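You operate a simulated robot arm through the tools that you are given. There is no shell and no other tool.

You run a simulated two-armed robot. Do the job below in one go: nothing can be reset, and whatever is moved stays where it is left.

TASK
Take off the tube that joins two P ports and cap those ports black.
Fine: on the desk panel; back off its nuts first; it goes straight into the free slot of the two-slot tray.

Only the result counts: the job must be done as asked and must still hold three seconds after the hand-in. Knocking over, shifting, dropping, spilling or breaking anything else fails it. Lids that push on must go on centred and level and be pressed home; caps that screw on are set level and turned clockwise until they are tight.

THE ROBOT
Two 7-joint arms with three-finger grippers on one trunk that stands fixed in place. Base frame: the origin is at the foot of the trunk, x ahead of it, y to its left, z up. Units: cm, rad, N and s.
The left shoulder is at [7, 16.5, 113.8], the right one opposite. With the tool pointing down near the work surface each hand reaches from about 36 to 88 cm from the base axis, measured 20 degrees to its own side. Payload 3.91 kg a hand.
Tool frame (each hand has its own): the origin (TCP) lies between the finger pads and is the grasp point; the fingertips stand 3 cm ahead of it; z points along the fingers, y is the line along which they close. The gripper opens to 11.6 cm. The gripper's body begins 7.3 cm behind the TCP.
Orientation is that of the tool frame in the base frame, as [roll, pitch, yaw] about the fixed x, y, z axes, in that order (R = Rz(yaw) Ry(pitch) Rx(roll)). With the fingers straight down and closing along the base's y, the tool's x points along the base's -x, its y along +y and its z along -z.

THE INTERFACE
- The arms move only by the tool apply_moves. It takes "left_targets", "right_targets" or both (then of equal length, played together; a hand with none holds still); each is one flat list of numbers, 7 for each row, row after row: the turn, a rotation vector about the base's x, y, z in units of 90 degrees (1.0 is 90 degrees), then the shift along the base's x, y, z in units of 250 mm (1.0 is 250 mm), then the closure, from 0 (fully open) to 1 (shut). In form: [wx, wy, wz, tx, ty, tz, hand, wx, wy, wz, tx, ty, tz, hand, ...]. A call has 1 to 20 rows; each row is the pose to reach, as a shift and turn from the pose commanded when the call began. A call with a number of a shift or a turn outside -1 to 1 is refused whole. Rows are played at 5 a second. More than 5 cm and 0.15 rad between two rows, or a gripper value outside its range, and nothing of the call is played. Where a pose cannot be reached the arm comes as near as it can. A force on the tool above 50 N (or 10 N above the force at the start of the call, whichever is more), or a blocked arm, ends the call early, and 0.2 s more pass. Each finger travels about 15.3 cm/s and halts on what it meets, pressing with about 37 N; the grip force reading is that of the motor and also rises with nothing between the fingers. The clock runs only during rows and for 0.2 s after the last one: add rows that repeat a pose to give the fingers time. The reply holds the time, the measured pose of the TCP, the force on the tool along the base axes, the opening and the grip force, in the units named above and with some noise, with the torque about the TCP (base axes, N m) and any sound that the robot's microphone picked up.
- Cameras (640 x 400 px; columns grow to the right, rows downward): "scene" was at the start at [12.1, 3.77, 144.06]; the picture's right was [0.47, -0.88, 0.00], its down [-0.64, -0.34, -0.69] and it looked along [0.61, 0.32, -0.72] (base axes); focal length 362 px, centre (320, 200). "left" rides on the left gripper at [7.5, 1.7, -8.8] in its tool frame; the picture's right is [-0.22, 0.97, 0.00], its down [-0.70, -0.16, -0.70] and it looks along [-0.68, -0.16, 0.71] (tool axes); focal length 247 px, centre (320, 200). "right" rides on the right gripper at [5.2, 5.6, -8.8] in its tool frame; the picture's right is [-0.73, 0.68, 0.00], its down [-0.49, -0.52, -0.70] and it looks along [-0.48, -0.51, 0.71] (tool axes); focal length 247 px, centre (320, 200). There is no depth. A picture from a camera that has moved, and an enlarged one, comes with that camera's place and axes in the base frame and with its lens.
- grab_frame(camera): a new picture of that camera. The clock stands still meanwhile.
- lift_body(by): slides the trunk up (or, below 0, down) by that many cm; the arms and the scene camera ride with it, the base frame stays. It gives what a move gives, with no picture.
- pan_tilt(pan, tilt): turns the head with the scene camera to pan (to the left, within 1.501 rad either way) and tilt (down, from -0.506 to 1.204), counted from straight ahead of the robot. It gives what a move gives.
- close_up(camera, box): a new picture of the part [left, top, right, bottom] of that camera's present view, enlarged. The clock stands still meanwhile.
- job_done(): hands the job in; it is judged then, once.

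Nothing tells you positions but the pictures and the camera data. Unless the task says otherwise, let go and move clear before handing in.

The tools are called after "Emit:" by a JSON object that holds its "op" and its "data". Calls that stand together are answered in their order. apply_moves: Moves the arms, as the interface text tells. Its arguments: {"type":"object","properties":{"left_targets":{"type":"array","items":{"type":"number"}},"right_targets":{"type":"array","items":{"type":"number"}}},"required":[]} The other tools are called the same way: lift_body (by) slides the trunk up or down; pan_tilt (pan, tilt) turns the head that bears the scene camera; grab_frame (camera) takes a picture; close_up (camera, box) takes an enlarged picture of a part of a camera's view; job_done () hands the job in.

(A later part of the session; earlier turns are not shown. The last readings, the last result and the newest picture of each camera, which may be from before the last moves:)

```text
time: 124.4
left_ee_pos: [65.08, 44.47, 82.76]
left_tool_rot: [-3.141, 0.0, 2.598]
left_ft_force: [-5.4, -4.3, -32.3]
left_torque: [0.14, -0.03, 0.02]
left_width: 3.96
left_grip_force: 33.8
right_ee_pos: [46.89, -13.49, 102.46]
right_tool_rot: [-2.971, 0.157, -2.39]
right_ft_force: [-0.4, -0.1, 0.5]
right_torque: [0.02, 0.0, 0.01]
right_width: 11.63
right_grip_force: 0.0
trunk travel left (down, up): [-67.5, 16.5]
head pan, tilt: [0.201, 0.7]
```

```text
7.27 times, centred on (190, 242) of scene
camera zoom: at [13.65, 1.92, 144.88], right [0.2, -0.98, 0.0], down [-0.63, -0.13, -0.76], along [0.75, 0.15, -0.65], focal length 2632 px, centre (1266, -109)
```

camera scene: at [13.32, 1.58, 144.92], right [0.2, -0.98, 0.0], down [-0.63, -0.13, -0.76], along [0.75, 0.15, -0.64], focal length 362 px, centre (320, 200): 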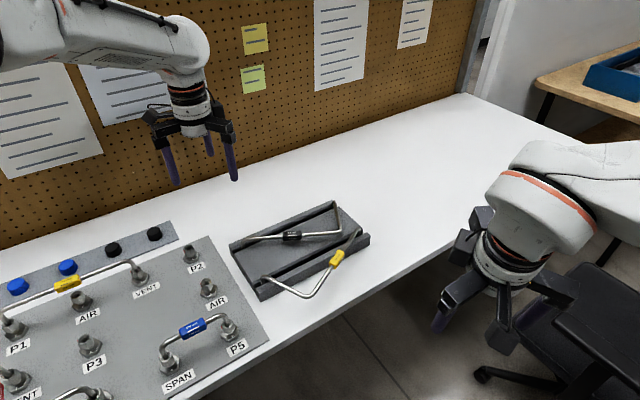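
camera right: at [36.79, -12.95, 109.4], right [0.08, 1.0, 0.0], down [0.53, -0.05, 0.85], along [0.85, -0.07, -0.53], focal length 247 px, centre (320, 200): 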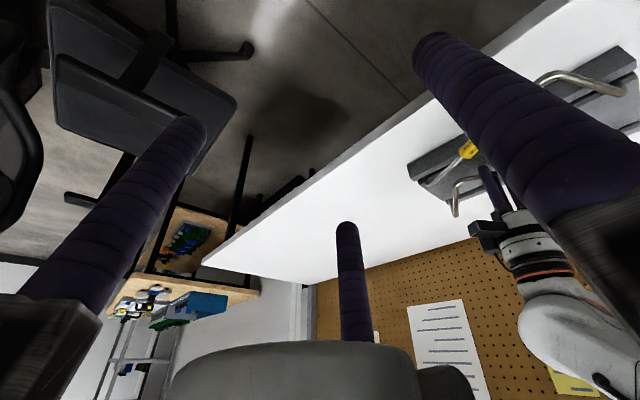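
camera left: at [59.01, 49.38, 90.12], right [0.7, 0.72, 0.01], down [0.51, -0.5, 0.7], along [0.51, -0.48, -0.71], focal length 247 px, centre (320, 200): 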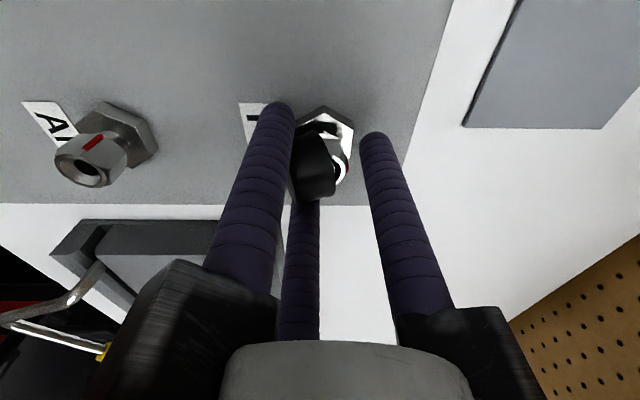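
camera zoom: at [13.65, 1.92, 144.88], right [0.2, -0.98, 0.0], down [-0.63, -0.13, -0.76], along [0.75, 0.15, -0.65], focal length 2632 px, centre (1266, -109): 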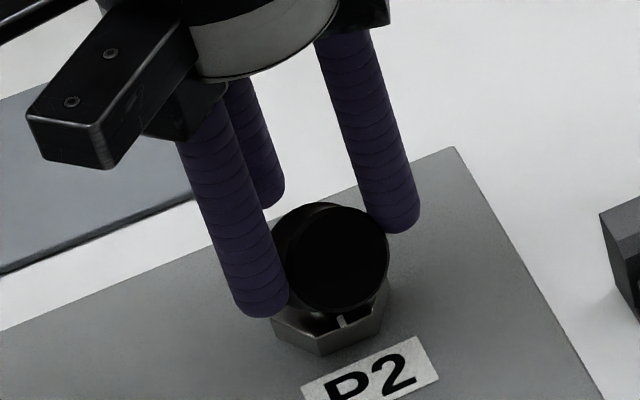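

The pull is held (32 N) while the side force is small, so the cap is hooked. I'll ease the lift and instead push its top toward the nut (toward the rear) to tip it upright.

Emit:
{"op": "apply_moves", "data": {"left_targets": [0, 0, 0, 0, 0, -0.01, 0.95, 0, 0, 0, 0.006, 0.006, -0.012, 0.95, 0, 0, 0, 0.012, 0.012, -0.012, 0.95, 0, 0, 0, 0.018, 0.018, -0.012, 0.95, 0, 0, 0, 0.018, 0.018, -0.012, 0.95]}}

Emit:
{"op": "close_up", "data": {"camera": "left", "box": [260, 90, 400, 210]}}

Emit:
{"op": "close_up", "data": {"camera": "scene", "box": [160, 215, 220, 270]}}

```text
time: 125.6
left_ee_pos: [65.07, 44.59, 82.85]
left_tool_rot: [3.14, 0.002, 2.6]
left_ft_force: [-16.9, -15.2, -12.6]
left_torque: [-0.55, 0.56, 0.04]
left_width: 3.97
left_grip_force: 34.0
right_ee_pos: [46.62, -13.74, 102.61]
right_tool_rot: [-2.969, 0.16, -2.39]
right_ft_force: [0.0, 0.5, -0.1]
right_torque: [-0.02, -0.02, 0.0]
right_width: 11.6
right_grip_force: 0.0
trunk travel left (down, up): [-67.5, 16.5]
head pan, tilt: [0.201, 0.7]
```

```text
3.33 times, centred on (330, 150) of left
camera zoom: at [59.62, 49.86, 91.59], right [0.69, 0.72, 0.0], down [0.51, -0.5, 0.7], along [0.5, -0.49, -0.71], focal length 823 px, centre (287, 367)
```

zoom: 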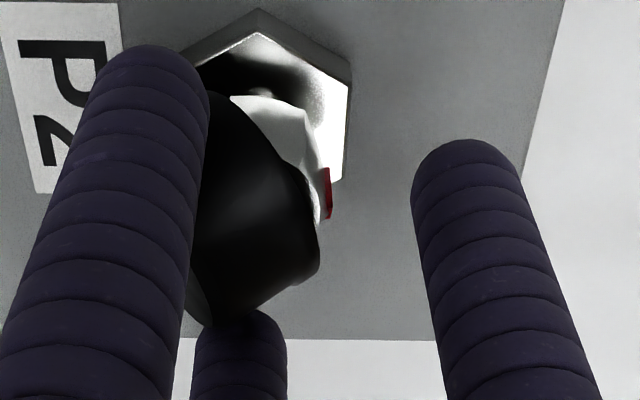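

```text
7.27 times, centred on (190, 242) of scene
camera zoom: at [13.23, 1.59, 144.93], right [0.2, -0.98, 0.0], down [-0.63, -0.13, -0.77], along [0.75, 0.15, -0.64], focal length 2632 px, centre (1266, -109)
```

zoom: 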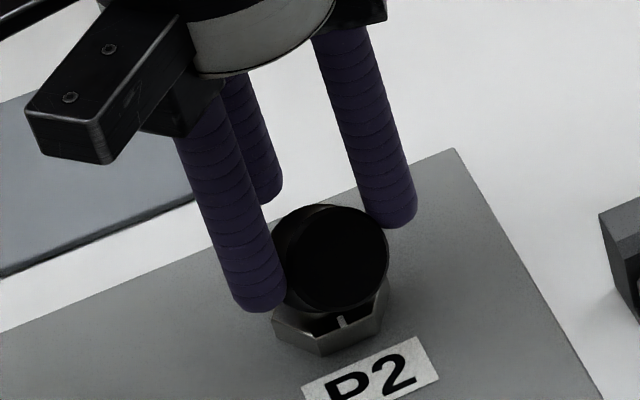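

Emit:
{"op": "apply_moves", "data": {"left_targets": [0, 0, 0, 0.008, 0.008, 0.01, 0.95, 0, 0, 0, 0.016, 0.016, 0.02, 0.95, 0, 0, 0, 0.024, 0.024, 0.028, 0.95, 0, 0, 0, 0.024, 0.024, 0.028, 0.95]}}

Emit:
{"op": "close_up", "data": {"camera": "left", "box": [260, 90, 400, 210]}}

Emit:
{"op": "close_up", "data": {"camera": "scene", "box": [160, 215, 220, 270]}}

```text
time: 126.6
left_ee_pos: [65.95, 45.4, 83.61]
left_tool_rot: [3.135, 0.005, 2.6]
left_ft_force: [1.2, 3.6, 5.1]
left_torque: [0.08, 0.05, -0.04]
left_width: 0.99
left_grip_force: 3.7
right_ee_pos: [46.59, -13.61, 102.63]
right_tool_rot: [-2.97, 0.16, -2.39]
right_ft_force: [-0.5, 0.1, -0.8]
right_torque: [-0.02, 0.0, 0.0]
right_width: 11.63
right_grip_force: 0.0
trunk travel left (down, up): [-67.5, 16.5]
head pan, tilt: [0.201, 0.7]
```

```text
3.33 times, centred on (330, 150) of left
camera zoom: at [60.38, 50.62, 92.47], right [0.69, 0.72, 0.01], down [0.51, -0.5, 0.7], along [0.51, -0.48, -0.71], focal length 823 px, centre (287, 367)
```

zoom: 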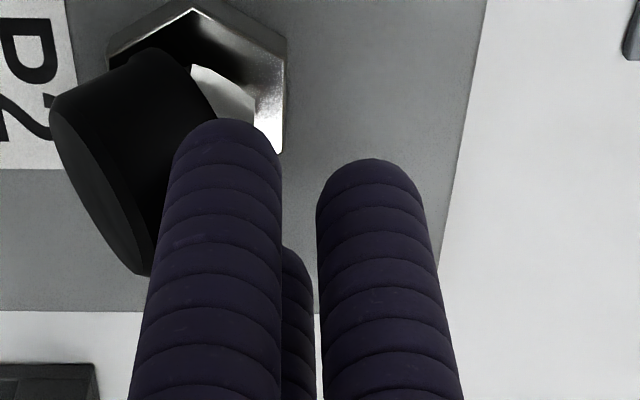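

```text
7.27 times, centred on (190, 242) of scene
camera zoom: at [13.25, 1.74, 144.94], right [0.2, -0.98, 0.0], down [-0.63, -0.13, -0.77], along [0.75, 0.15, -0.64], focal length 2632 px, centre (1266, -109)
```

zoom: 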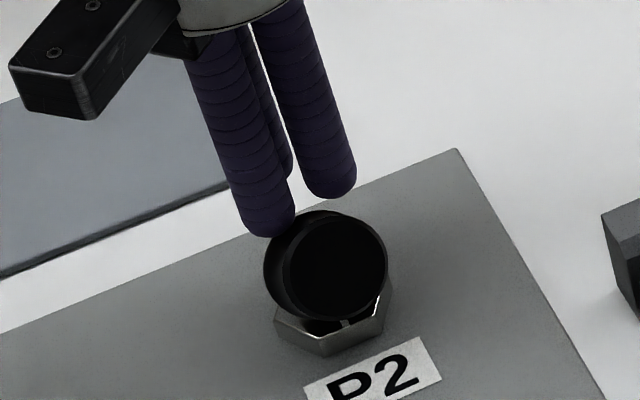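

The fingers slipped over; the cap now leans on the nut by itself. I'll raise the hand and take a good look.

Emit:
{"op": "apply_moves", "data": {"left_targets": [0, 0, 0, 0, 0, 0.04, 0.95, 0, 0, 0, 0, 0, 0.12, 0.95, 0, 0, 0, 0, 0, 0.25, 0.7, 0, 0, 0, 0, 0, 0.32, 0.5, 0, 0, 0, 0, 0, 0.32, 0.5]}}

Emit:
{"op": "grab_frame", "data": {"camera": "left"}}

Emit:
{"op": "close_up", "data": {"camera": "left", "box": [230, 20, 350, 110]}}

Emit:
{"op": "close_up", "data": {"camera": "scene", "box": [165, 220, 215, 265]}}

```text
time: 127.8
left_ee_pos: [66.0, 45.25, 91.62]
left_tool_rot: [3.138, 0.002, 2.599]
left_ft_force: [-0.2, -0.2, 0.3]
left_torque: [0.05, 0.02, -0.01]
left_width: 5.81
left_grip_force: 0.1
right_ee_pos: [46.64, -13.63, 102.42]
right_tool_rot: [-2.971, 0.157, -2.391]
right_ft_force: [-1.0, -0.1, -0.2]
right_torque: [-0.01, 0.01, 0.0]
right_width: 11.59
right_grip_force: 0.0
trunk travel left (down, up): [-67.5, 16.5]
head pan, tilt: [0.201, 0.7]
```

```text
taken
camera left: at [60.54, 50.6, 100.42], right [0.69, 0.72, 0.0], down [0.51, -0.5, 0.7], along [0.51, -0.48, -0.71], focal length 247 px, centre (320, 200)
```

left: 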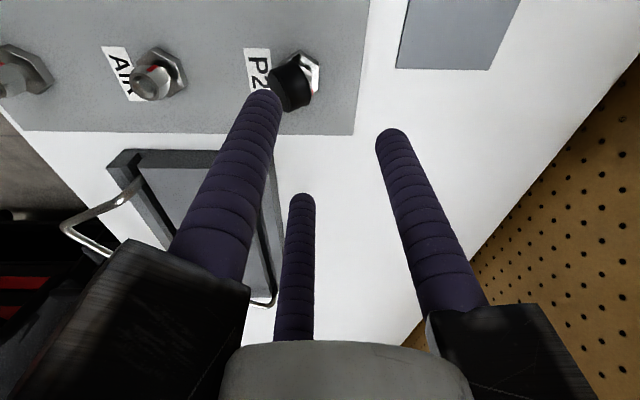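

```text
4.44 times, centred on (290, 65) of left
camera zoom: at [60.54, 50.6, 100.42], right [0.69, 0.72, 0.0], down [0.51, -0.5, 0.7], along [0.51, -0.48, -0.71], focal length 1098 px, centre (453, 800)
```

zoom: 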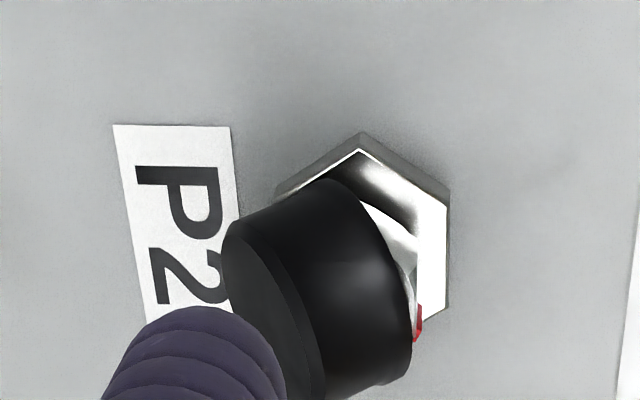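

```text
8.89 times, centred on (190, 242) of scene
camera zoom: at [13.34, 1.73, 144.91], right [0.2, -0.98, 0.0], down [-0.63, -0.13, -0.76], along [0.75, 0.15, -0.64], focal length 3217 px, centre (1476, -178)
```

zoom: 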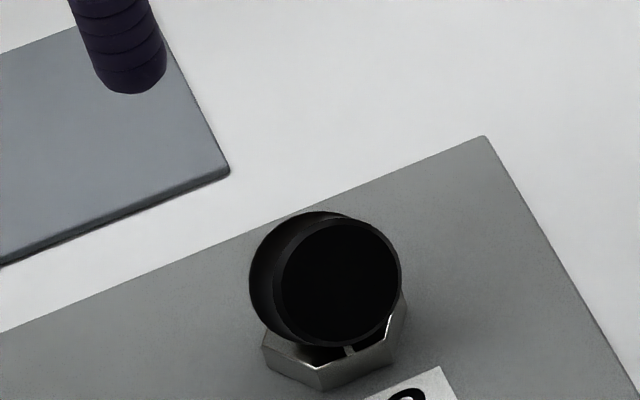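

The cap leans stably on the nut, tilted about 50° with its top facing the robot. I plan to regrip it with the hand tilted the same way. First a view from the robot side to measure its pose.

Emit:
{"op": "apply_moves", "data": {"left_targets": [0, 0, 0.086, -0.03, -0.034, 0.04, 0.4, 0, 0, 0.172, -0.06, -0.068, 0.04, 0.2, 0, 0, 0.258, -0.09, -0.1, 0.04, 0, 0, 0, 0.344, -0.12, -0.134, 0.04, 0, 0, 0, 0.43, -0.15, -0.168, 0.04, 0, 0, 0, 0.516, -0.18, -0.2, 0.04, 0, 0, 0, 0.602, -0.21, -0.234, 0.04, 0, 0, 0, 0.688, -0.24, -0.268, 0.04, 0, 0, 0, 0.774, -0.27, -0.3, 0.04, 0, 0, 0, 0.86, -0.3, -0.335, 0.04, 0, 0, 0, 0.946, -0.32, -0.37, 0.04, 0, 0, 0, 0.946, -0.32, -0.37, 0.04, 0]}}

Emit:
{"op": "grab_frame", "data": {"camera": "left"}}

Emit:
{"op": "close_up", "data": {"camera": "left", "box": [270, 150, 370, 230]}}

```text
time: 130.4
left_ee_pos: [57.76, 36.2, 92.42]
left_tool_rot: [3.14, 0.001, -2.196]
left_ft_force: [0.2, -0.3, -0.4]
left_torque: [0.01, 0.01, 0.05]
left_width: 11.63
left_grip_force: 0.0
right_ee_pos: [46.7, -13.65, 102.5]
right_tool_rot: [-2.971, 0.158, -2.39]
right_ft_force: [0.6, -0.5, 0.3]
right_torque: [-0.03, 0.01, 0.01]
right_width: 11.57
right_grip_force: 0.1
trunk travel left (down, up): [-67.5, 16.5]
head pan, tilt: [0.201, 0.7]
```

```text
taken
camera left: at [52.09, 31.04, 101.22], right [-0.66, 0.75, 0.0], down [0.54, 0.47, 0.7], along [0.52, 0.46, -0.71], focal length 247 px, centre (320, 200)
```

left: 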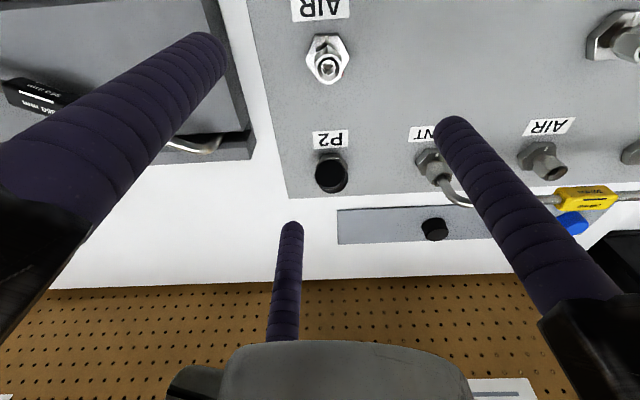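

```text
5.00 times, centred on (320, 190) of left
camera zoom: at [52.09, 31.04, 101.22], right [-0.66, 0.75, 0.0], down [0.54, 0.47, 0.7], along [0.52, 0.46, -0.71], focal length 1235 px, centre (320, 250)
```

zoom: 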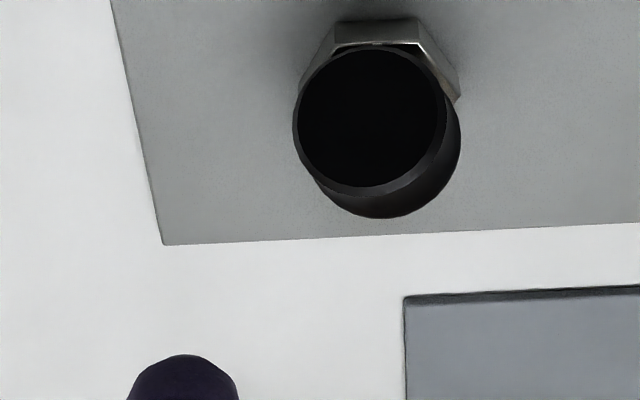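

From here the geometry is clear: the cap is tipped back about 57° with the nut inside its mouth. Pushing its lower edge only pins it; pushing the upper half of its top face toward the rear will turn it upright. I'll close the fingers and go to just in front of it at the right height.

Emit:
{"op": "apply_moves", "data": {"left_targets": [0, 0, -0.081, 0.043, 0.041, -0.05, 0.5, 0, 0, -0.162, 0.087, 0.082, -0.1, 0.9, 0, 0, -0.243, 0.13, 0.123, -0.15, 1, 0, 0, -0.324, 0.1736, 0.164, -0.216, 1, 0, 0, -0.324, 0.1736, 0.164, -0.29, 1, 0, 0, -0.324, 0.1736, 0.164, -0.351, 1, 0, 0, -0.324, 0.1736, 0.164, -0.351, 1]}}

Emit:
{"op": "grab_frame", "data": {"camera": "left"}}

Emit:
{"op": "close_up", "data": {"camera": "scene", "box": [165, 215, 225, 270]}}

```text
time: 132.0
left_ee_pos: [62.27, 40.38, 83.74]
left_tool_rot: [3.139, 0.003, -2.709]
left_ft_force: [-0.4, 0.3, -0.6]
left_torque: [0.04, -0.01, -0.01]
left_width: 0.94
left_grip_force: 37.0
right_ee_pos: [46.65, -13.59, 102.55]
right_tool_rot: [-2.971, 0.16, -2.392]
right_ft_force: [0.3, -0.2, -0.6]
right_torque: [-0.02, 0.02, 0.0]
right_width: 11.62
right_grip_force: 0.0
trunk travel left (down, up): [-67.5, 16.5]
head pan, tilt: [0.201, 0.7]
```

```text
taken
camera left: at [54.77, 38.68, 92.53], right [-0.21, 0.98, 0.0], down [0.7, 0.14, 0.7], along [0.69, 0.15, -0.71], focal length 247 px, centre (320, 200)
```

left: 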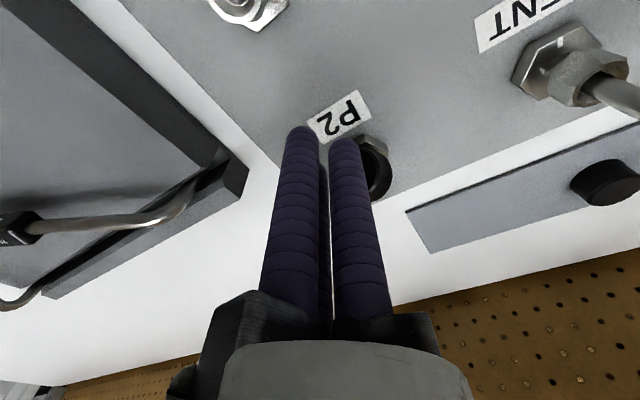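

```text
7.27 times, centred on (195, 242) of scene
camera zoom: at [13.28, 1.7, 144.92], right [0.2, -0.98, 0.0], down [-0.63, -0.13, -0.76], along [0.75, 0.15, -0.64], focal length 2632 px, centre (1229, -109)
```

zoom: 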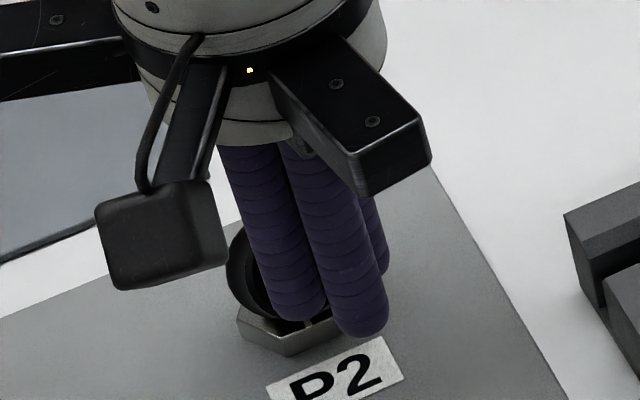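

Emit:
{"op": "close_up", "data": {"camera": "left", "box": [320, 110, 420, 220]}}

Emit:
{"op": "close_up", "data": {"camera": "scene", "box": [180, 240, 216, 266]}}

```text
3.64 times, centred on (370, 165) of left
camera zoom: at [54.77, 38.68, 92.53], right [-0.21, 0.98, 0.0], down [0.7, 0.14, 0.7], along [0.69, 0.15, -0.71], focal length 898 px, centre (138, 327)
```

zoom: 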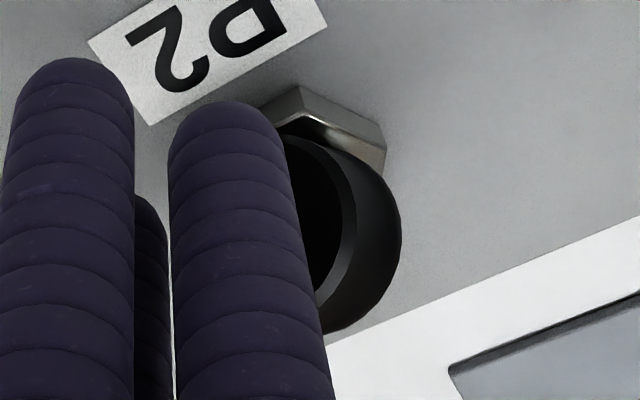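

```text
15.38 times, centred on (198, 253) of scene
camera zoom: at [13.28, 1.7, 144.92], right [0.2, -0.98, 0.0], down [-0.63, -0.13, -0.76], along [0.75, 0.15, -0.64], focal length 5568 px, centre (2197, -615)
```

zoom: 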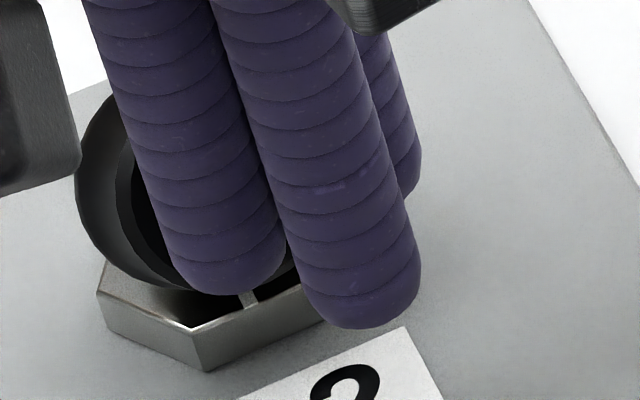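

Emit:
{"op": "apply_moves", "data": {"left_targets": [0, 0, 0, 0.0115, 0.0164, 0, 1, 0, 0, 0, 0.023, 0.0328, 0, 1, 0, 0, 0, 0.0344, 0.0491, 0, 1, 0, 0, 0, 0.0459, 0.0655, 0, 1, 0, 0, 0, 0.0574, 0.0819, 0, 1, 0, 0, 0, 0.0574, 0.0819, 0, 1]}}

Emit:
{"op": "close_up", "data": {"camera": "left", "box": [260, 90, 420, 220]}}

Emit:
{"op": "close_up", "data": {"camera": "scene", "box": [165, 215, 225, 270]}}

```text
time: 133.4
left_ee_pos: [63.56, 42.33, 83.69]
left_tool_rot: [3.138, 0.003, -2.705]
left_ft_force: [-1.4, -1.2, 0.9]
left_torque: [-0.05, -0.03, 0.0]
left_width: 0.91
left_grip_force: 37.6
right_ee_pos: [46.76, -13.62, 102.51]
right_tool_rot: [-2.969, 0.16, -2.392]
right_ft_force: [0.5, -1.3, 0.7]
right_torque: [-0.04, 0.02, 0.03]
right_width: 11.61
right_grip_force: 0.0
trunk travel left (down, up): [-67.5, 16.5]
head pan, tilt: [0.201, 0.7]
```

```text
3.08 times, centred on (340, 155) of left
camera zoom: at [56.11, 40.63, 92.58], right [-0.21, 0.98, 0.0], down [0.7, 0.15, 0.7], along [0.68, 0.15, -0.71], focal length 760 px, centre (258, 338)
```

zoom: 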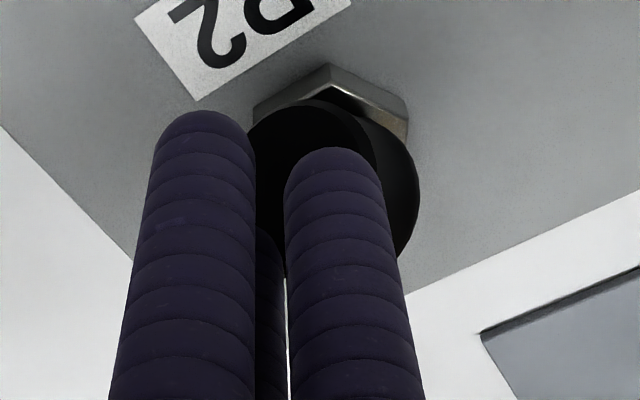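

```text
7.27 times, centred on (195, 242) of scene
camera zoom: at [13.29, 1.68, 144.92], right [0.2, -0.98, 0.0], down [-0.63, -0.13, -0.76], along [0.75, 0.15, -0.64], focal length 2632 px, centre (1229, -109)
```

zoom: 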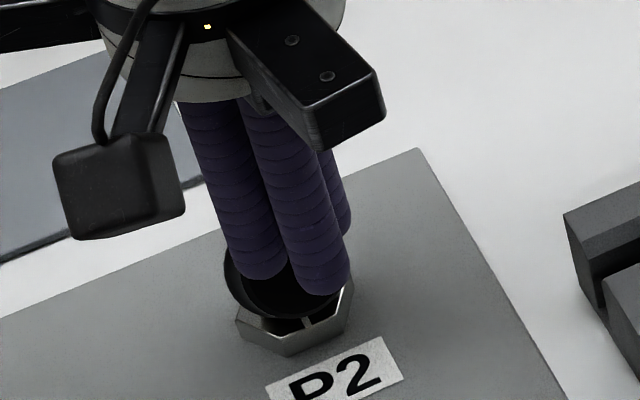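

Contact with the top face begins. Pushing on in small steps.

Emit:
{"op": "apply_moves", "data": {"left_targets": [0, 0, 0, 0.0057, 0.0082, 0, 1, 0, 0, 0, 0.0115, 0.0164, 0, 1, 0, 0, 0, 0.0172, 0.0246, 0, 1, 0, 0, 0, 0.023, 0.0328, 0, 1, 0, 0, 0, 0.023, 0.0328, 0, 1]}}

Emit:
{"op": "close_up", "data": {"camera": "left", "box": [260, 90, 420, 220]}}

Emit:
{"op": "close_up", "data": {"camera": "scene", "box": [165, 215, 225, 270]}}

```text
time: 134.6
left_ee_pos: [64.02, 42.87, 83.97]
left_tool_rot: [3.135, 0.004, -2.708]
left_ft_force: [-12.4, -16.5, 11.8]
left_torque: [-0.42, 0.23, 0.04]
left_width: 0.88
left_grip_force: 37.2
right_ee_pos: [46.42, -13.8, 102.58]
right_tool_rot: [-2.97, 0.162, -2.39]
right_ft_force: [0.0, 0.4, -0.6]
right_torque: [-0.01, 0.02, -0.01]
right_width: 11.59
right_grip_force: 0.2
trunk travel left (down, up): [-67.5, 16.5]
head pan, tilt: [0.201, 0.7]
```

```text
3.08 times, centred on (340, 155) of left
camera zoom: at [56.56, 41.15, 92.83], right [-0.21, 0.98, 0.01], down [0.7, 0.14, 0.7], along [0.69, 0.15, -0.71], focal length 760 px, centre (258, 338)
```

zoom: 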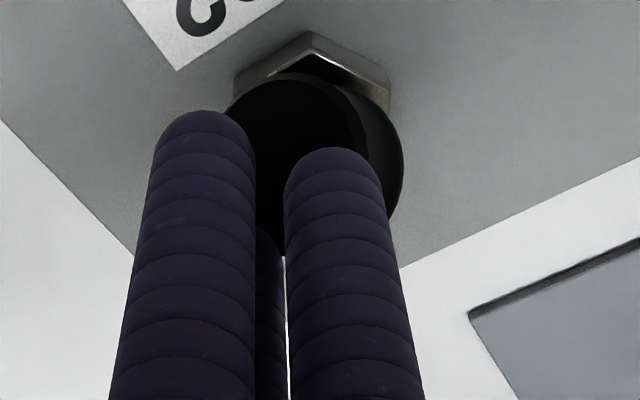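

```text
7.27 times, centred on (195, 242) of scene
camera zoom: at [12.98, 1.37, 144.96], right [0.2, -0.98, 0.0], down [-0.63, -0.13, -0.77], along [0.75, 0.15, -0.64], focal length 2632 px, centre (1229, -109)
```

zoom: 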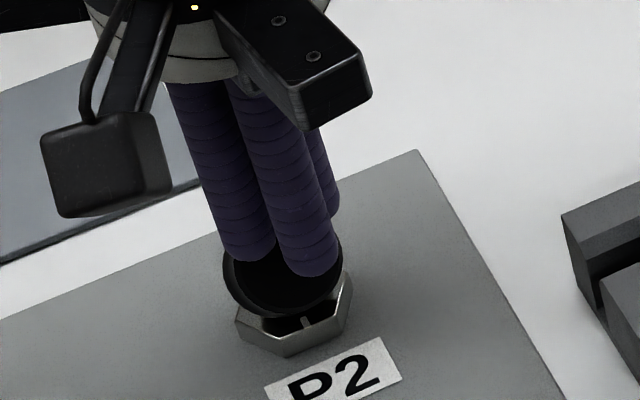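

Emit:
{"op": "apply_moves", "data": {"left_targets": [0, 0, 0, 0.004, 0.0057, 0, 1, 0, 0, 0, 0.008, 0.0115, 0, 1, 0, 0, 0, 0.0115, 0.0164, 0, 1, 0, 0, 0, 0.0115, 0.0164, 0, 1]}}

Emit:
{"op": "close_up", "data": {"camera": "left", "box": [260, 90, 420, 220]}}

Emit:
{"op": "close_up", "data": {"camera": "scene", "box": [165, 215, 225, 270]}}

```text
time: 135.6
left_ee_pos: [64.47, 43.39, 84.2]
left_tool_rot: [3.138, 0.009, -2.704]
left_ft_force: [-2.3, -5.5, 19.3]
left_torque: [-0.12, -0.03, -0.02]
left_width: 0.93
left_grip_force: 36.6
right_ee_pos: [46.49, -13.83, 102.6]
right_tool_rot: [-2.972, 0.163, -2.391]
right_ft_force: [0.4, 0.2, -0.5]
right_torque: [-0.03, 0.02, 0.01]
right_width: 11.59
right_grip_force: 0.1
trunk travel left (down, up): [-67.5, 16.5]
head pan, tilt: [0.201, 0.7]
```

```text
3.08 times, centred on (340, 155) of left
camera zoom: at [56.97, 41.77, 92.91], right [-0.21, 0.98, 0.01], down [0.69, 0.14, 0.71], along [0.69, 0.15, -0.71], focal length 760 px, centre (258, 338)
```

zoom: 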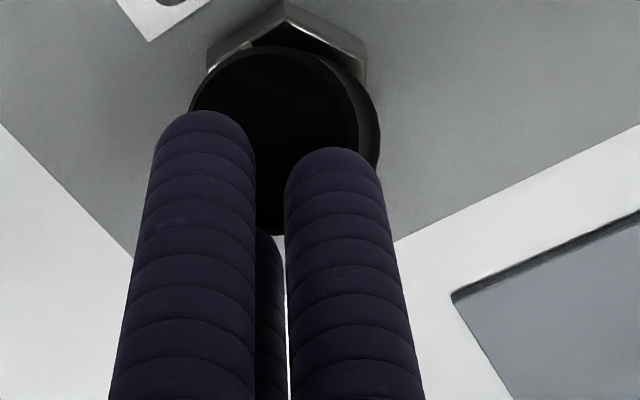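

```text
7.27 times, centred on (195, 242) of scene
camera zoom: at [13.04, 1.47, 144.96], right [0.2, -0.98, 0.0], down [-0.63, -0.13, -0.77], along [0.75, 0.15, -0.64], focal length 2632 px, centre (1229, -109)
```

zoom: 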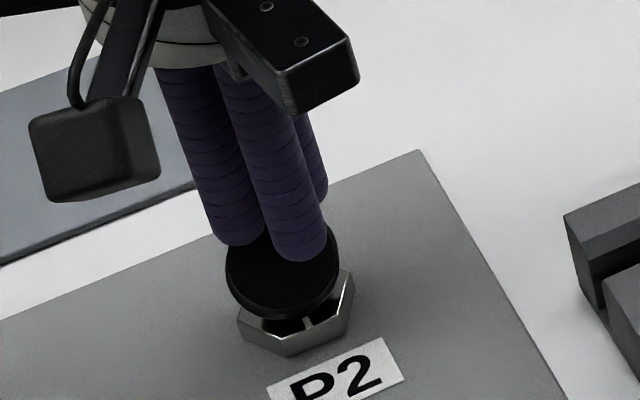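

The cap is turning upright (side force fell, the fingers are now riding on its top). A bit further forward, then I'll check.

Emit:
{"op": "apply_moves", "data": {"left_targets": [0, 0, 0, 0.0057, 0.0082, 0, 1, 0, 0, 0, 0.0115, 0.0164, 0, 1, 0, 0, 0, 0.0172, 0.0246, 0, 1, 0, 0, 0, 0.0172, 0.0246, 0, 1]}}

Emit:
{"op": "close_up", "data": {"camera": "left", "box": [260, 90, 420, 220]}}

Emit:
{"op": "close_up", "data": {"camera": "scene", "box": [165, 215, 225, 270]}}

```text
time: 136.6
left_ee_pos: [64.84, 44.11, 83.81]
left_tool_rot: [3.137, 0.001, -2.705]
left_ft_force: [0.1, 0.1, -0.9]
left_torque: [-0.01, -0.01, -0.02]
left_width: 0.92
left_grip_force: 37.6
right_ee_pos: [46.73, -13.57, 102.49]
right_tool_rot: [-2.971, 0.16, -2.39]
right_ft_force: [-0.8, -0.8, 0.3]
right_torque: [-0.01, 0.01, -0.04]
right_width: 11.6
right_grip_force: 0.1
trunk travel left (down, up): [-67.5, 16.5]
head pan, tilt: [0.201, 0.7]
```

```text
3.08 times, centred on (340, 155) of left
camera zoom: at [57.35, 42.49, 92.53], right [-0.21, 0.98, 0.01], down [0.7, 0.15, 0.7], along [0.68, 0.15, -0.71], focal length 760 px, centre (258, 338)
```

zoom: 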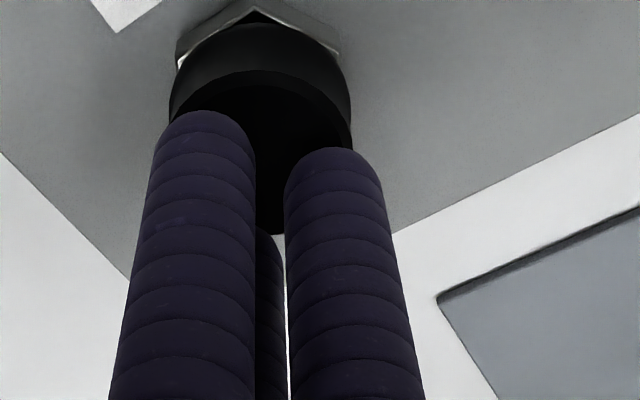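

```text
7.27 times, centred on (195, 242) of scene
camera zoom: at [13.26, 1.72, 144.9], right [0.2, -0.98, 0.0], down [-0.63, -0.13, -0.77], along [0.75, 0.15, -0.64], focal length 2632 px, centre (1229, -109)
```

zoom: 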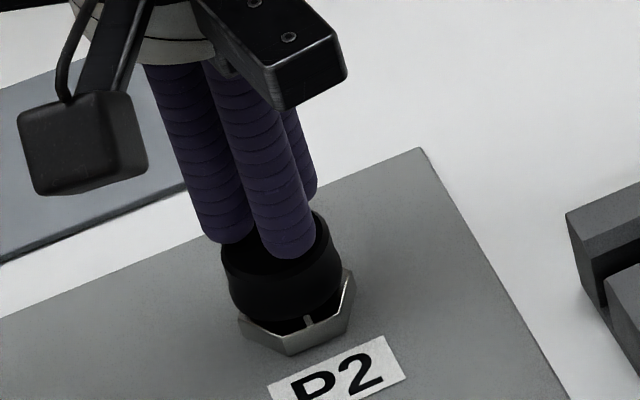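

The cap has snapped upright back over the nut. I'll rise and inspect how it sits.

Emit:
{"op": "apply_moves", "data": {"left_targets": [0, 0, 0, 0, 0, 0.04, 1, 0, 0, 0, 0, 0, 0.15, 1, 0, 0, 0, 0, 0, 0.3, 0.7, 0, 0, 0, -0.05, -0.03, 0.4, 0.4, 0, 0, 0, -0.05, -0.03, 0.4, 0.4]}}

Emit:
{"op": "grab_frame", "data": {"camera": "left"}}

Emit:
{"op": "close_up", "data": {"camera": "left", "box": [270, 30, 370, 120]}}

Emit:
{"op": "close_up", "data": {"camera": "scene", "box": [165, 220, 215, 265]}}

```text
time: 137.8
left_ee_pos: [63.82, 43.21, 93.79]
left_tool_rot: [3.138, 0.002, -2.704]
left_ft_force: [0.5, 0.1, 0.8]
left_torque: [-0.01, -0.01, 0.03]
left_width: 6.96
left_grip_force: 0.0
right_ee_pos: [46.7, -13.64, 102.41]
right_tool_rot: [-2.972, 0.16, -2.391]
right_ft_force: [-0.5, -0.1, -0.6]
right_torque: [0.0, 0.01, 0.01]
right_width: 11.58
right_grip_force: 0.0
trunk travel left (down, up): [-67.5, 16.5]
head pan, tilt: [0.201, 0.7]
```

```text
taken
camera left: at [56.38, 41.65, 102.6], right [-0.21, 0.98, 0.0], down [0.7, 0.15, 0.7], along [0.68, 0.15, -0.71], focal length 247 px, centre (320, 200)
```

left: 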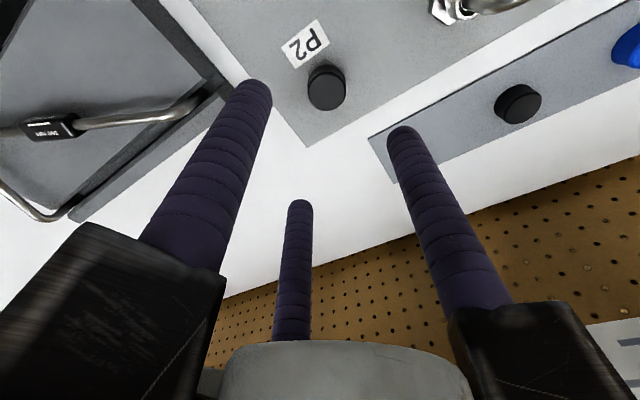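

```text
4.44 times, centred on (320, 75) of left
camera zoom: at [56.38, 41.65, 102.6], right [-0.21, 0.98, 0.0], down [0.7, 0.15, 0.7], along [0.68, 0.15, -0.71], focal length 1098 px, centre (320, 756)
```

zoom: 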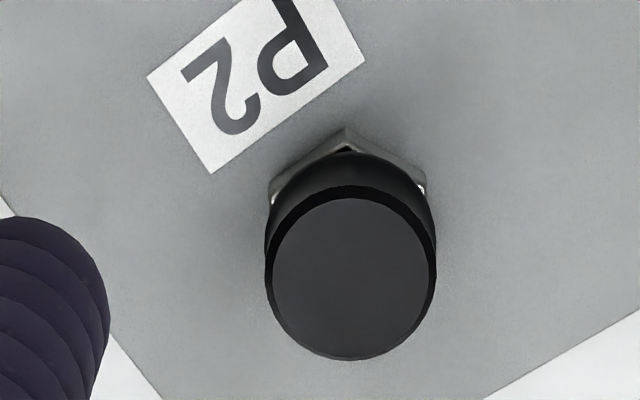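

```text
8.89 times, centred on (190, 242) of scene
camera zoom: at [13.4, 1.76, 144.91], right [0.2, -0.98, 0.0], down [-0.63, -0.13, -0.76], along [0.75, 0.15, -0.64], focal length 3217 px, centre (1476, -178)
```

zoom: 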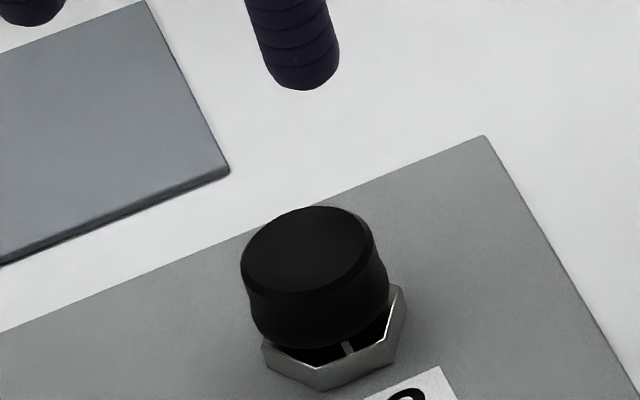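

The cap is level on P2 and sits about 5 mm lower than at first, so turning really brought it down. To finish tightening in one continuous grip (no regrip), I first turn the open hand to the counter-clockwise end of its range above the cap.

Emit:
{"op": "apply_moves", "data": {"left_targets": [0, 0, 0.09, 0.005, 0.004, 0, 0.4, 0, 0, 0.18, 0.009, 0.009, 0, 0.4, 0, 0, 0.27, 0.014, 0.013, 0, 0.4, 0, 0, 0.36, 0.018, 0.017, 0, 0.4, 0, 0, 0.45, 0.023, 0.021, 0, 0.4, 0, 0, 0.54, 0.027, 0.026, 0, 0.4, 0, 0, 0.63, 0.032, 0.03, 0, 0.4, 0, 0, 0.72, 0.036, 0.034, 0, 0.4, 0, 0, 0.76, 0.036, 0.034, 0, 0.4, 0, 0, 0.76, 0.036, 0.034, 0, 0.4]}}

Emit:
{"op": "close_up", "data": {"camera": "left", "box": [270, 30, 370, 120]}}

```text
time: 140.0
left_ee_pos: [64.7, 44.07, 93.85]
left_tool_rot: [3.139, 0.002, -1.51]
left_ft_force: [0.5, -0.1, 0.1]
left_torque: [0.0, -0.01, 0.01]
left_width: 6.96
left_grip_force: 0.2
right_ee_pos: [46.71, -13.65, 102.44]
right_tool_rot: [-2.972, 0.158, -2.392]
right_ft_force: [-0.1, -0.1, -0.5]
right_torque: [-0.05, -0.01, 0.01]
right_width: 11.58
right_grip_force: 0.1
trunk travel left (down, up): [-67.5, 16.5]
head pan, tilt: [0.201, 0.7]
```

```text
4.44 times, centred on (320, 75) of left
camera zoom: at [63.43, 36.57, 102.62], right [-0.99, 0.17, 0.0], down [0.12, 0.7, 0.7], along [0.11, 0.69, -0.71], focal length 1098 px, centre (320, 756)
```

zoom: 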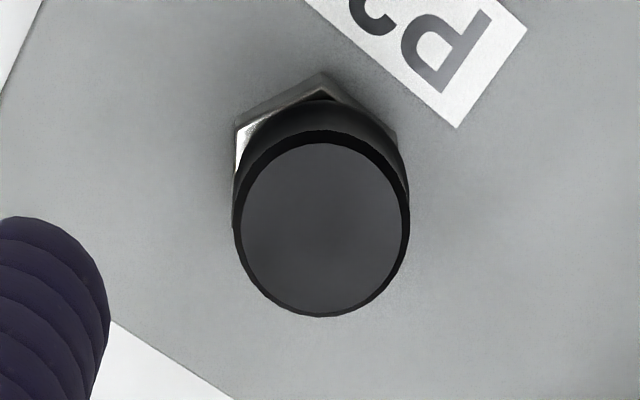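

Centred. Descending to grip the cap's upper part without touching the flange.

Emit:
{"op": "apply_moves", "data": {"left_targets": [0, 0, 0, 0, 0, -0.12, 0.4, 0, 0, 0, 0, 0, -0.26, 0.4, 0, 0, 0, 0, 0, -0.4, 0.45, 0, 0, 0, 0, 0, -0.48, 0.5, 0, 0, 0, 0, 0, -0.504, 0.5, 0, 0, 0, 0, 0, -0.504, 0.6, 0, 0, 0, 0, 0, -0.504, 0.66, 0, 0, 0, 0, 0, -0.504, 0.72, 0, 0, 0, 0, 0, -0.504, 0.9, 0, 0, 0, 0, 0, -0.504, 0.9]}}

Emit:
{"op": "close_up", "data": {"camera": "left", "box": [260, 80, 390, 210]}}

Emit:
{"op": "close_up", "data": {"camera": "scene", "box": [165, 220, 215, 265]}}

```text
time: 142.2
left_ee_pos: [64.45, 44.12, 81.23]
left_tool_rot: [3.135, 0.002, -1.513]
left_ft_force: [-1.9, -0.4, -2.4]
left_torque: [0.0, 0.01, -0.03]
left_width: 3.38
left_grip_force: 36.8
right_ee_pos: [46.68, -13.64, 102.57]
right_tool_rot: [-2.971, 0.159, -2.391]
right_ft_force: [-0.9, 0.4, 0.3]
right_torque: [-0.04, -0.02, -0.03]
right_width: 11.63
right_grip_force: 0.1
trunk travel left (down, up): [-67.5, 16.5]
head pan, tilt: [0.201, 0.7]
```

```text
3.08 times, centred on (325, 145) of left
camera zoom: at [63.37, 36.57, 89.98], right [-0.99, 0.17, 0.01], down [0.12, 0.7, 0.7], along [0.11, 0.69, -0.71], focal length 760 px, centre (305, 369)
```

zoom: 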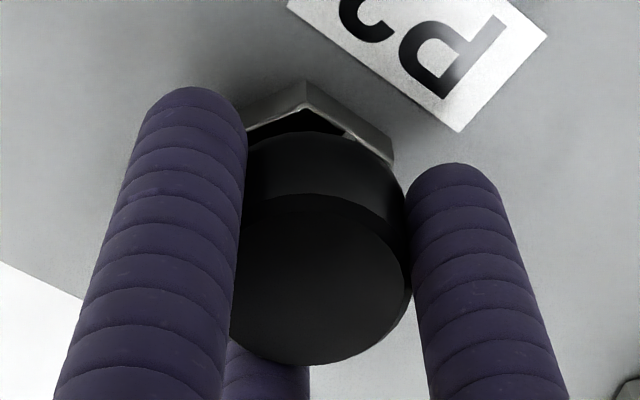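

```text
8.89 times, centred on (190, 242) of scene
camera zoom: at [13.3, 1.73, 144.92], right [0.2, -0.98, 0.0], down [-0.63, -0.13, -0.76], along [0.75, 0.15, -0.64], focal length 3217 px, centre (1476, -178)
```

zoom: 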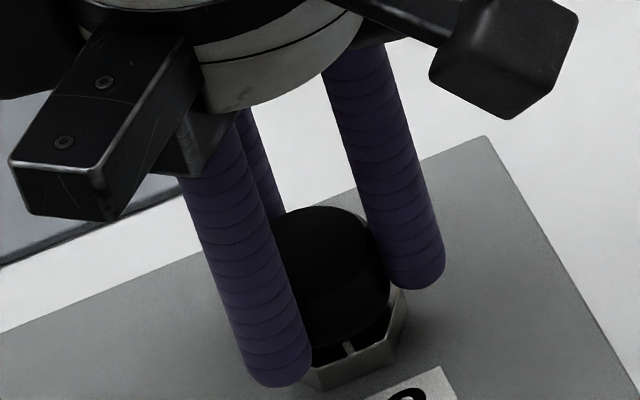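

Held level (3.38 cm). Now turning clockwise with a light push, checking torque every 40°.

Emit:
{"op": "apply_moves", "data": {"left_targets": [0, 0, 0, 0, 0, -0.006, 0.95, 0, 0, -0.09, 0, 0, -0.008, 0.95, 0, 0, -0.18, 0, 0, -0.008, 0.95, 0, 0, -0.27, 0, 0, -0.008, 0.95, 0, 0, -0.36, 0, 0, -0.008, 0.95, 0, 0, -0.45, 0, 0, -0.008, 0.95, 0, 0, -0.45, 0, 0, -0.008, 0.95]}}

Emit:
{"op": "close_up", "data": {"camera": "left", "box": [260, 80, 390, 210]}}

```text
time: 143.8
left_ee_pos: [64.61, 44.16, 81.1]
left_tool_rot: [3.138, 0.003, -2.221]
left_ft_force: [-3.1, -2.1, 7.6]
left_torque: [0.0, 0.06, 0.42]
left_width: 3.42
left_grip_force: 37.0
right_ee_pos: [46.64, -13.68, 102.63]
right_tool_rot: [-2.969, 0.161, -2.39]
right_ft_force: [0.3, -0.3, 0.6]
right_torque: [0.01, -0.02, -0.01]
right_width: 11.59
right_grip_force: 0.1
trunk travel left (down, up): [-67.5, 16.5]
head pan, tilt: [0.201, 0.7]
```

```text
3.08 times, centred on (325, 145) of left
camera zoom: at [58.66, 39.2, 89.84], right [-0.64, 0.77, 0.0], down [0.55, 0.45, 0.7], along [0.54, 0.45, -0.71], focal length 760 px, centre (305, 369)
```

zoom: 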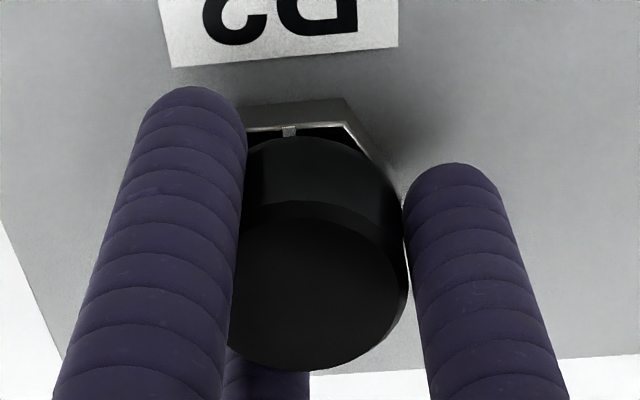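

Emit:
{"op": "apply_moves", "data": {"left_targets": [0, 0, -0.06, 0, 0, 0, 0.95, 0, 0, -0.12, 0, 0, 0, 0.95, 0, 0, -0.18, 0, 0, 0, 0.95, 0, 0, -0.18, 0, 0, 0, 0.95]}}

Emit:
{"op": "apply_moves", "data": {"left_targets": [0, 0, -0.06, 0, 0, 0, 0.95, 0, 0, -0.12, 0, 0, 0, 0.95, 0, 0, -0.18, 0, 0, 0, 0.95, 0, 0, -0.18, 0, 0, 0, 0.95]}}

Emit:
{"op": "close_up", "data": {"camera": "left", "box": [260, 80, 390, 210]}}

Emit:
{"op": "close_up", "data": {"camera": "scene", "box": [165, 220, 215, 265]}}

```text
time: 144.8
left_ee_pos: [64.59, 44.03, 81.01]
left_tool_rot: [3.138, 0.004, -2.503]
left_ft_force: [1.2, -0.7, 4.7]
left_torque: [0.03, -0.04, 0.8]
left_width: 3.33
left_grip_force: 37.1
right_ee_pos: [46.6, -13.73, 102.48]
right_tool_rot: [-2.972, 0.161, -2.392]
right_ft_force: [0.3, -0.4, -0.2]
right_torque: [0.02, 0.0, 0.04]
right_width: 11.6
right_grip_force: 0.0
trunk travel left (down, up): [-67.5, 16.5]
head pan, tilt: [0.201, 0.7]
```

```text
time: 145.8
left_ee_pos: [64.48, 44.19, 81.02]
left_tool_rot: [3.138, 0.001, -2.785]
left_ft_force: [-4.1, -4.5, 3.5]
left_torque: [-0.03, 0.01, 0.96]
left_width: 3.35
left_grip_force: 37.0
right_ee_pos: [46.51, -13.68, 102.51]
right_tool_rot: [-2.97, 0.162, -2.39]
right_ft_force: [0.1, 0.7, 0.1]
right_torque: [0.01, 0.02, 0.0]
right_width: 11.63
right_grip_force: 0.0
trunk travel left (down, up): [-67.5, 16.5]
head pan, tilt: [0.201, 0.7]
```

```text
3.08 times, centred on (325, 145) of left
camera zoom: at [56.94, 43.05, 89.8], right [-0.13, 0.99, 0.0], down [0.71, 0.09, 0.7], along [0.69, 0.09, -0.71], focal length 760 px, centre (305, 369)
```

zoom: 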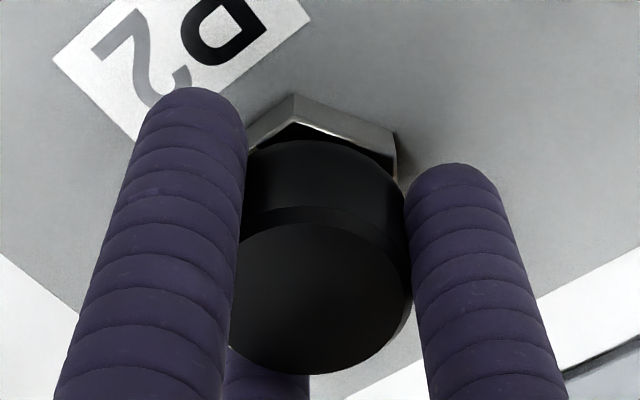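

```text
8.89 times, centred on (190, 242) of scene
camera zoom: at [13.2, 1.59, 144.93], right [0.2, -0.98, 0.0], down [-0.63, -0.13, -0.77], along [0.75, 0.15, -0.64], focal length 3217 px, centre (1476, -178)
```

zoom: 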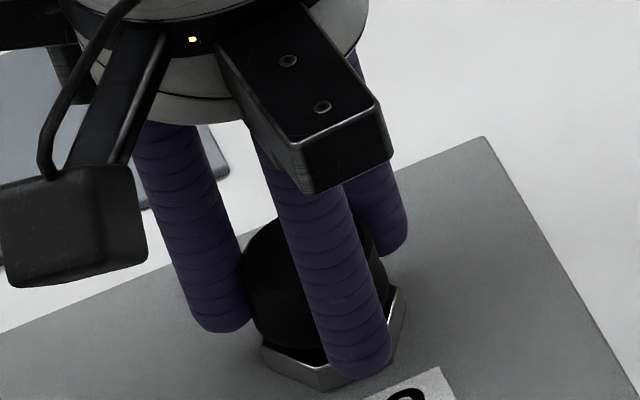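

Torque climbs 0.42 → 0.80 → 0.96 N m while the push fades: the cap is tightening. One more small turn to see if it has reached its limit.

Emit:
{"op": "apply_moves", "data": {"left_targets": [0, 0, -0.06, 0, 0, 0, 0.95, 0, 0, -0.12, 0, 0, 0, 0.95, 0, 0, -0.18, 0, 0, 0, 0.95, 0, 0, -0.18, 0, 0, 0, 0.95]}}

Emit:
{"op": "apply_moves", "data": {"left_targets": [0, 0, -0.06, 0, 0, 0, 0.95, 0, 0, -0.12, 0, 0, 0, 0.95, 0, 0, -0.18, 0, 0, 0, 0.95, 0, 0, -0.18, 0, 0, 0, 0.95]}}

Emit:
{"op": "close_up", "data": {"camera": "left", "box": [260, 80, 390, 210]}}

```text
time: 146.8
left_ee_pos: [64.51, 44.08, 80.83]
left_tool_rot: [3.138, 0.0, -3.069]
left_ft_force: [-3.2, -3.9, -0.5]
left_torque: [0.05, 0.04, 0.58]
left_width: 3.36
left_grip_force: 37.3
right_ee_pos: [46.62, -13.67, 102.5]
right_tool_rot: [-2.968, 0.162, -2.391]
right_ft_force: [0.0, 1.1, 0.3]
right_torque: [0.0, -0.03, -0.01]
right_width: 11.58
right_grip_force: 0.0
trunk travel left (down, up): [-67.5, 16.5]
head pan, tilt: [0.201, 0.7]
```

```text
time: 147.8
left_ee_pos: [64.58, 44.0, 80.91]
left_tool_rot: [3.137, 0.002, 2.931]
left_ft_force: [-7.0, -7.4, -2.4]
left_torque: [-0.06, 0.02, 0.56]
left_width: 3.36
left_grip_force: 37.4
right_ee_pos: [46.71, -13.7, 102.56]
right_tool_rot: [-2.971, 0.161, -2.391]
right_ft_force: [0.4, 0.6, -0.4]
right_torque: [0.02, -0.02, -0.03]
right_width: 11.57
right_grip_force: 0.1
trunk travel left (down, up): [-67.5, 16.5]
head pan, tilt: [0.201, 0.7]
```

```text
3.08 times, centred on (325, 145) of left
camera zoom: at [57.6, 47.29, 89.83], right [0.42, 0.91, 0.0], down [0.65, -0.3, 0.7], along [0.64, -0.29, -0.71], focal length 760 px, centre (305, 369)
```

zoom: 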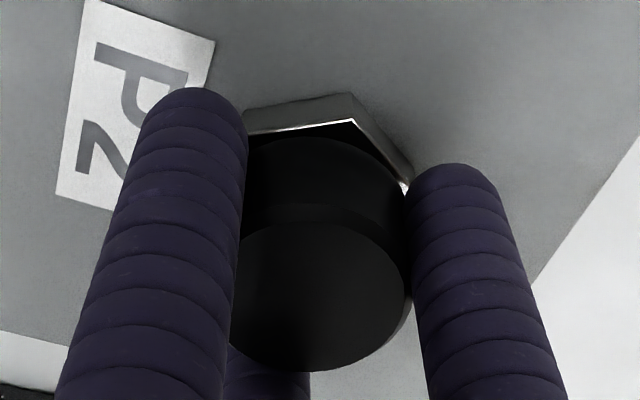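

Emit:
{"op": "apply_moves", "data": {"left_targets": [0, 0, -0.06, 0, 0, -0.003, 0.95, 0, 0, -0.12, 0, 0, -0.003, 0.95, 0, 0, -0.18, 0, 0, -0.003, 0.95, 0, 0, -0.24, 0, 0, -0.003, 0.95, 0, 0, -0.24, 0, 0, -0.003, 0.95]}}

Emit:
{"op": "apply_moves", "data": {"left_targets": [0, 0, -0.06, 0, 0, 0, 0.95, 0, 0, -0.12, 0, 0, 0, 0.95, 0, 0, -0.18, 0, 0, 0, 0.95, 0, 0, -0.24, 0, 0, 0, 0.95, 0, 0, -0.24, 0, 0, 0, 0.95]}}

Emit:
{"op": "close_up", "data": {"camera": "left", "box": [260, 80, 390, 210]}}

Emit:
{"op": "close_up", "data": {"camera": "scene", "box": [165, 220, 215, 265]}}

```text
time: 149.0
left_ee_pos: [64.5, 44.19, 81.09]
left_tool_rot: [3.137, 0.001, 2.555]
left_ft_force: [-4.0, -7.8, 1.1]
left_torque: [-0.03, 0.1, 0.89]
left_width: 3.34
left_grip_force: 36.7
right_ee_pos: [46.56, -13.73, 102.47]
right_tool_rot: [-2.971, 0.161, -2.391]
right_ft_force: [0.2, -0.2, -0.1]
right_torque: [-0.03, 0.03, 0.0]
right_width: 11.6
right_grip_force: 0.1
trunk travel left (down, up): [-67.5, 16.5]
head pan, tilt: [0.201, 0.7]
```

```text
time: 150.2
left_ee_pos: [64.54, 44.11, 81.0]
left_tool_rot: [3.138, 0.002, 2.176]
left_ft_force: [-5.6, -8.6, 2.0]
left_torque: [-0.1, 0.03, 0.64]
left_width: 3.35
left_grip_force: 36.8
right_ee_pos: [46.55, -13.8, 102.48]
right_tool_rot: [-2.971, 0.161, -2.389]
right_ft_force: [0.3, -0.4, 0.7]
right_torque: [-0.02, 0.02, 0.01]
right_width: 11.59
right_grip_force: 0.1
trunk travel left (down, up): [-67.5, 16.5]
head pan, tilt: [0.201, 0.7]
```

```text
3.08 times, centred on (325, 145) of left
camera zoom: at [61.65, 51.19, 89.81], right [0.93, 0.37, 0.0], down [0.26, -0.66, 0.7], along [0.26, -0.65, -0.71], focal length 760 px, centre (305, 369)
```

zoom: 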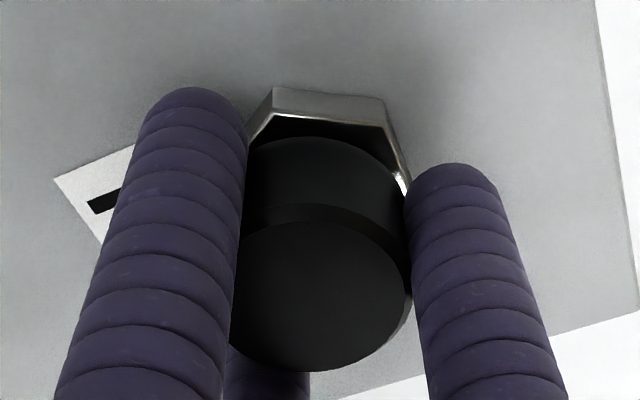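

```text
8.89 times, centred on (190, 242) of scene
camera zoom: at [13.22, 1.56, 144.93], right [0.2, -0.98, 0.0], down [-0.63, -0.13, -0.77], along [0.75, 0.15, -0.64], focal length 3217 px, centre (1476, -178)
```

zoom: 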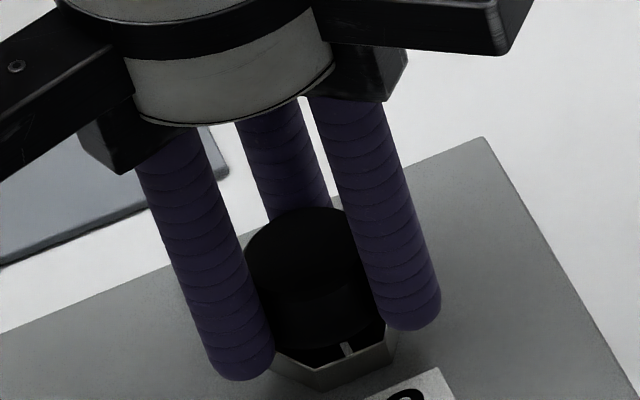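

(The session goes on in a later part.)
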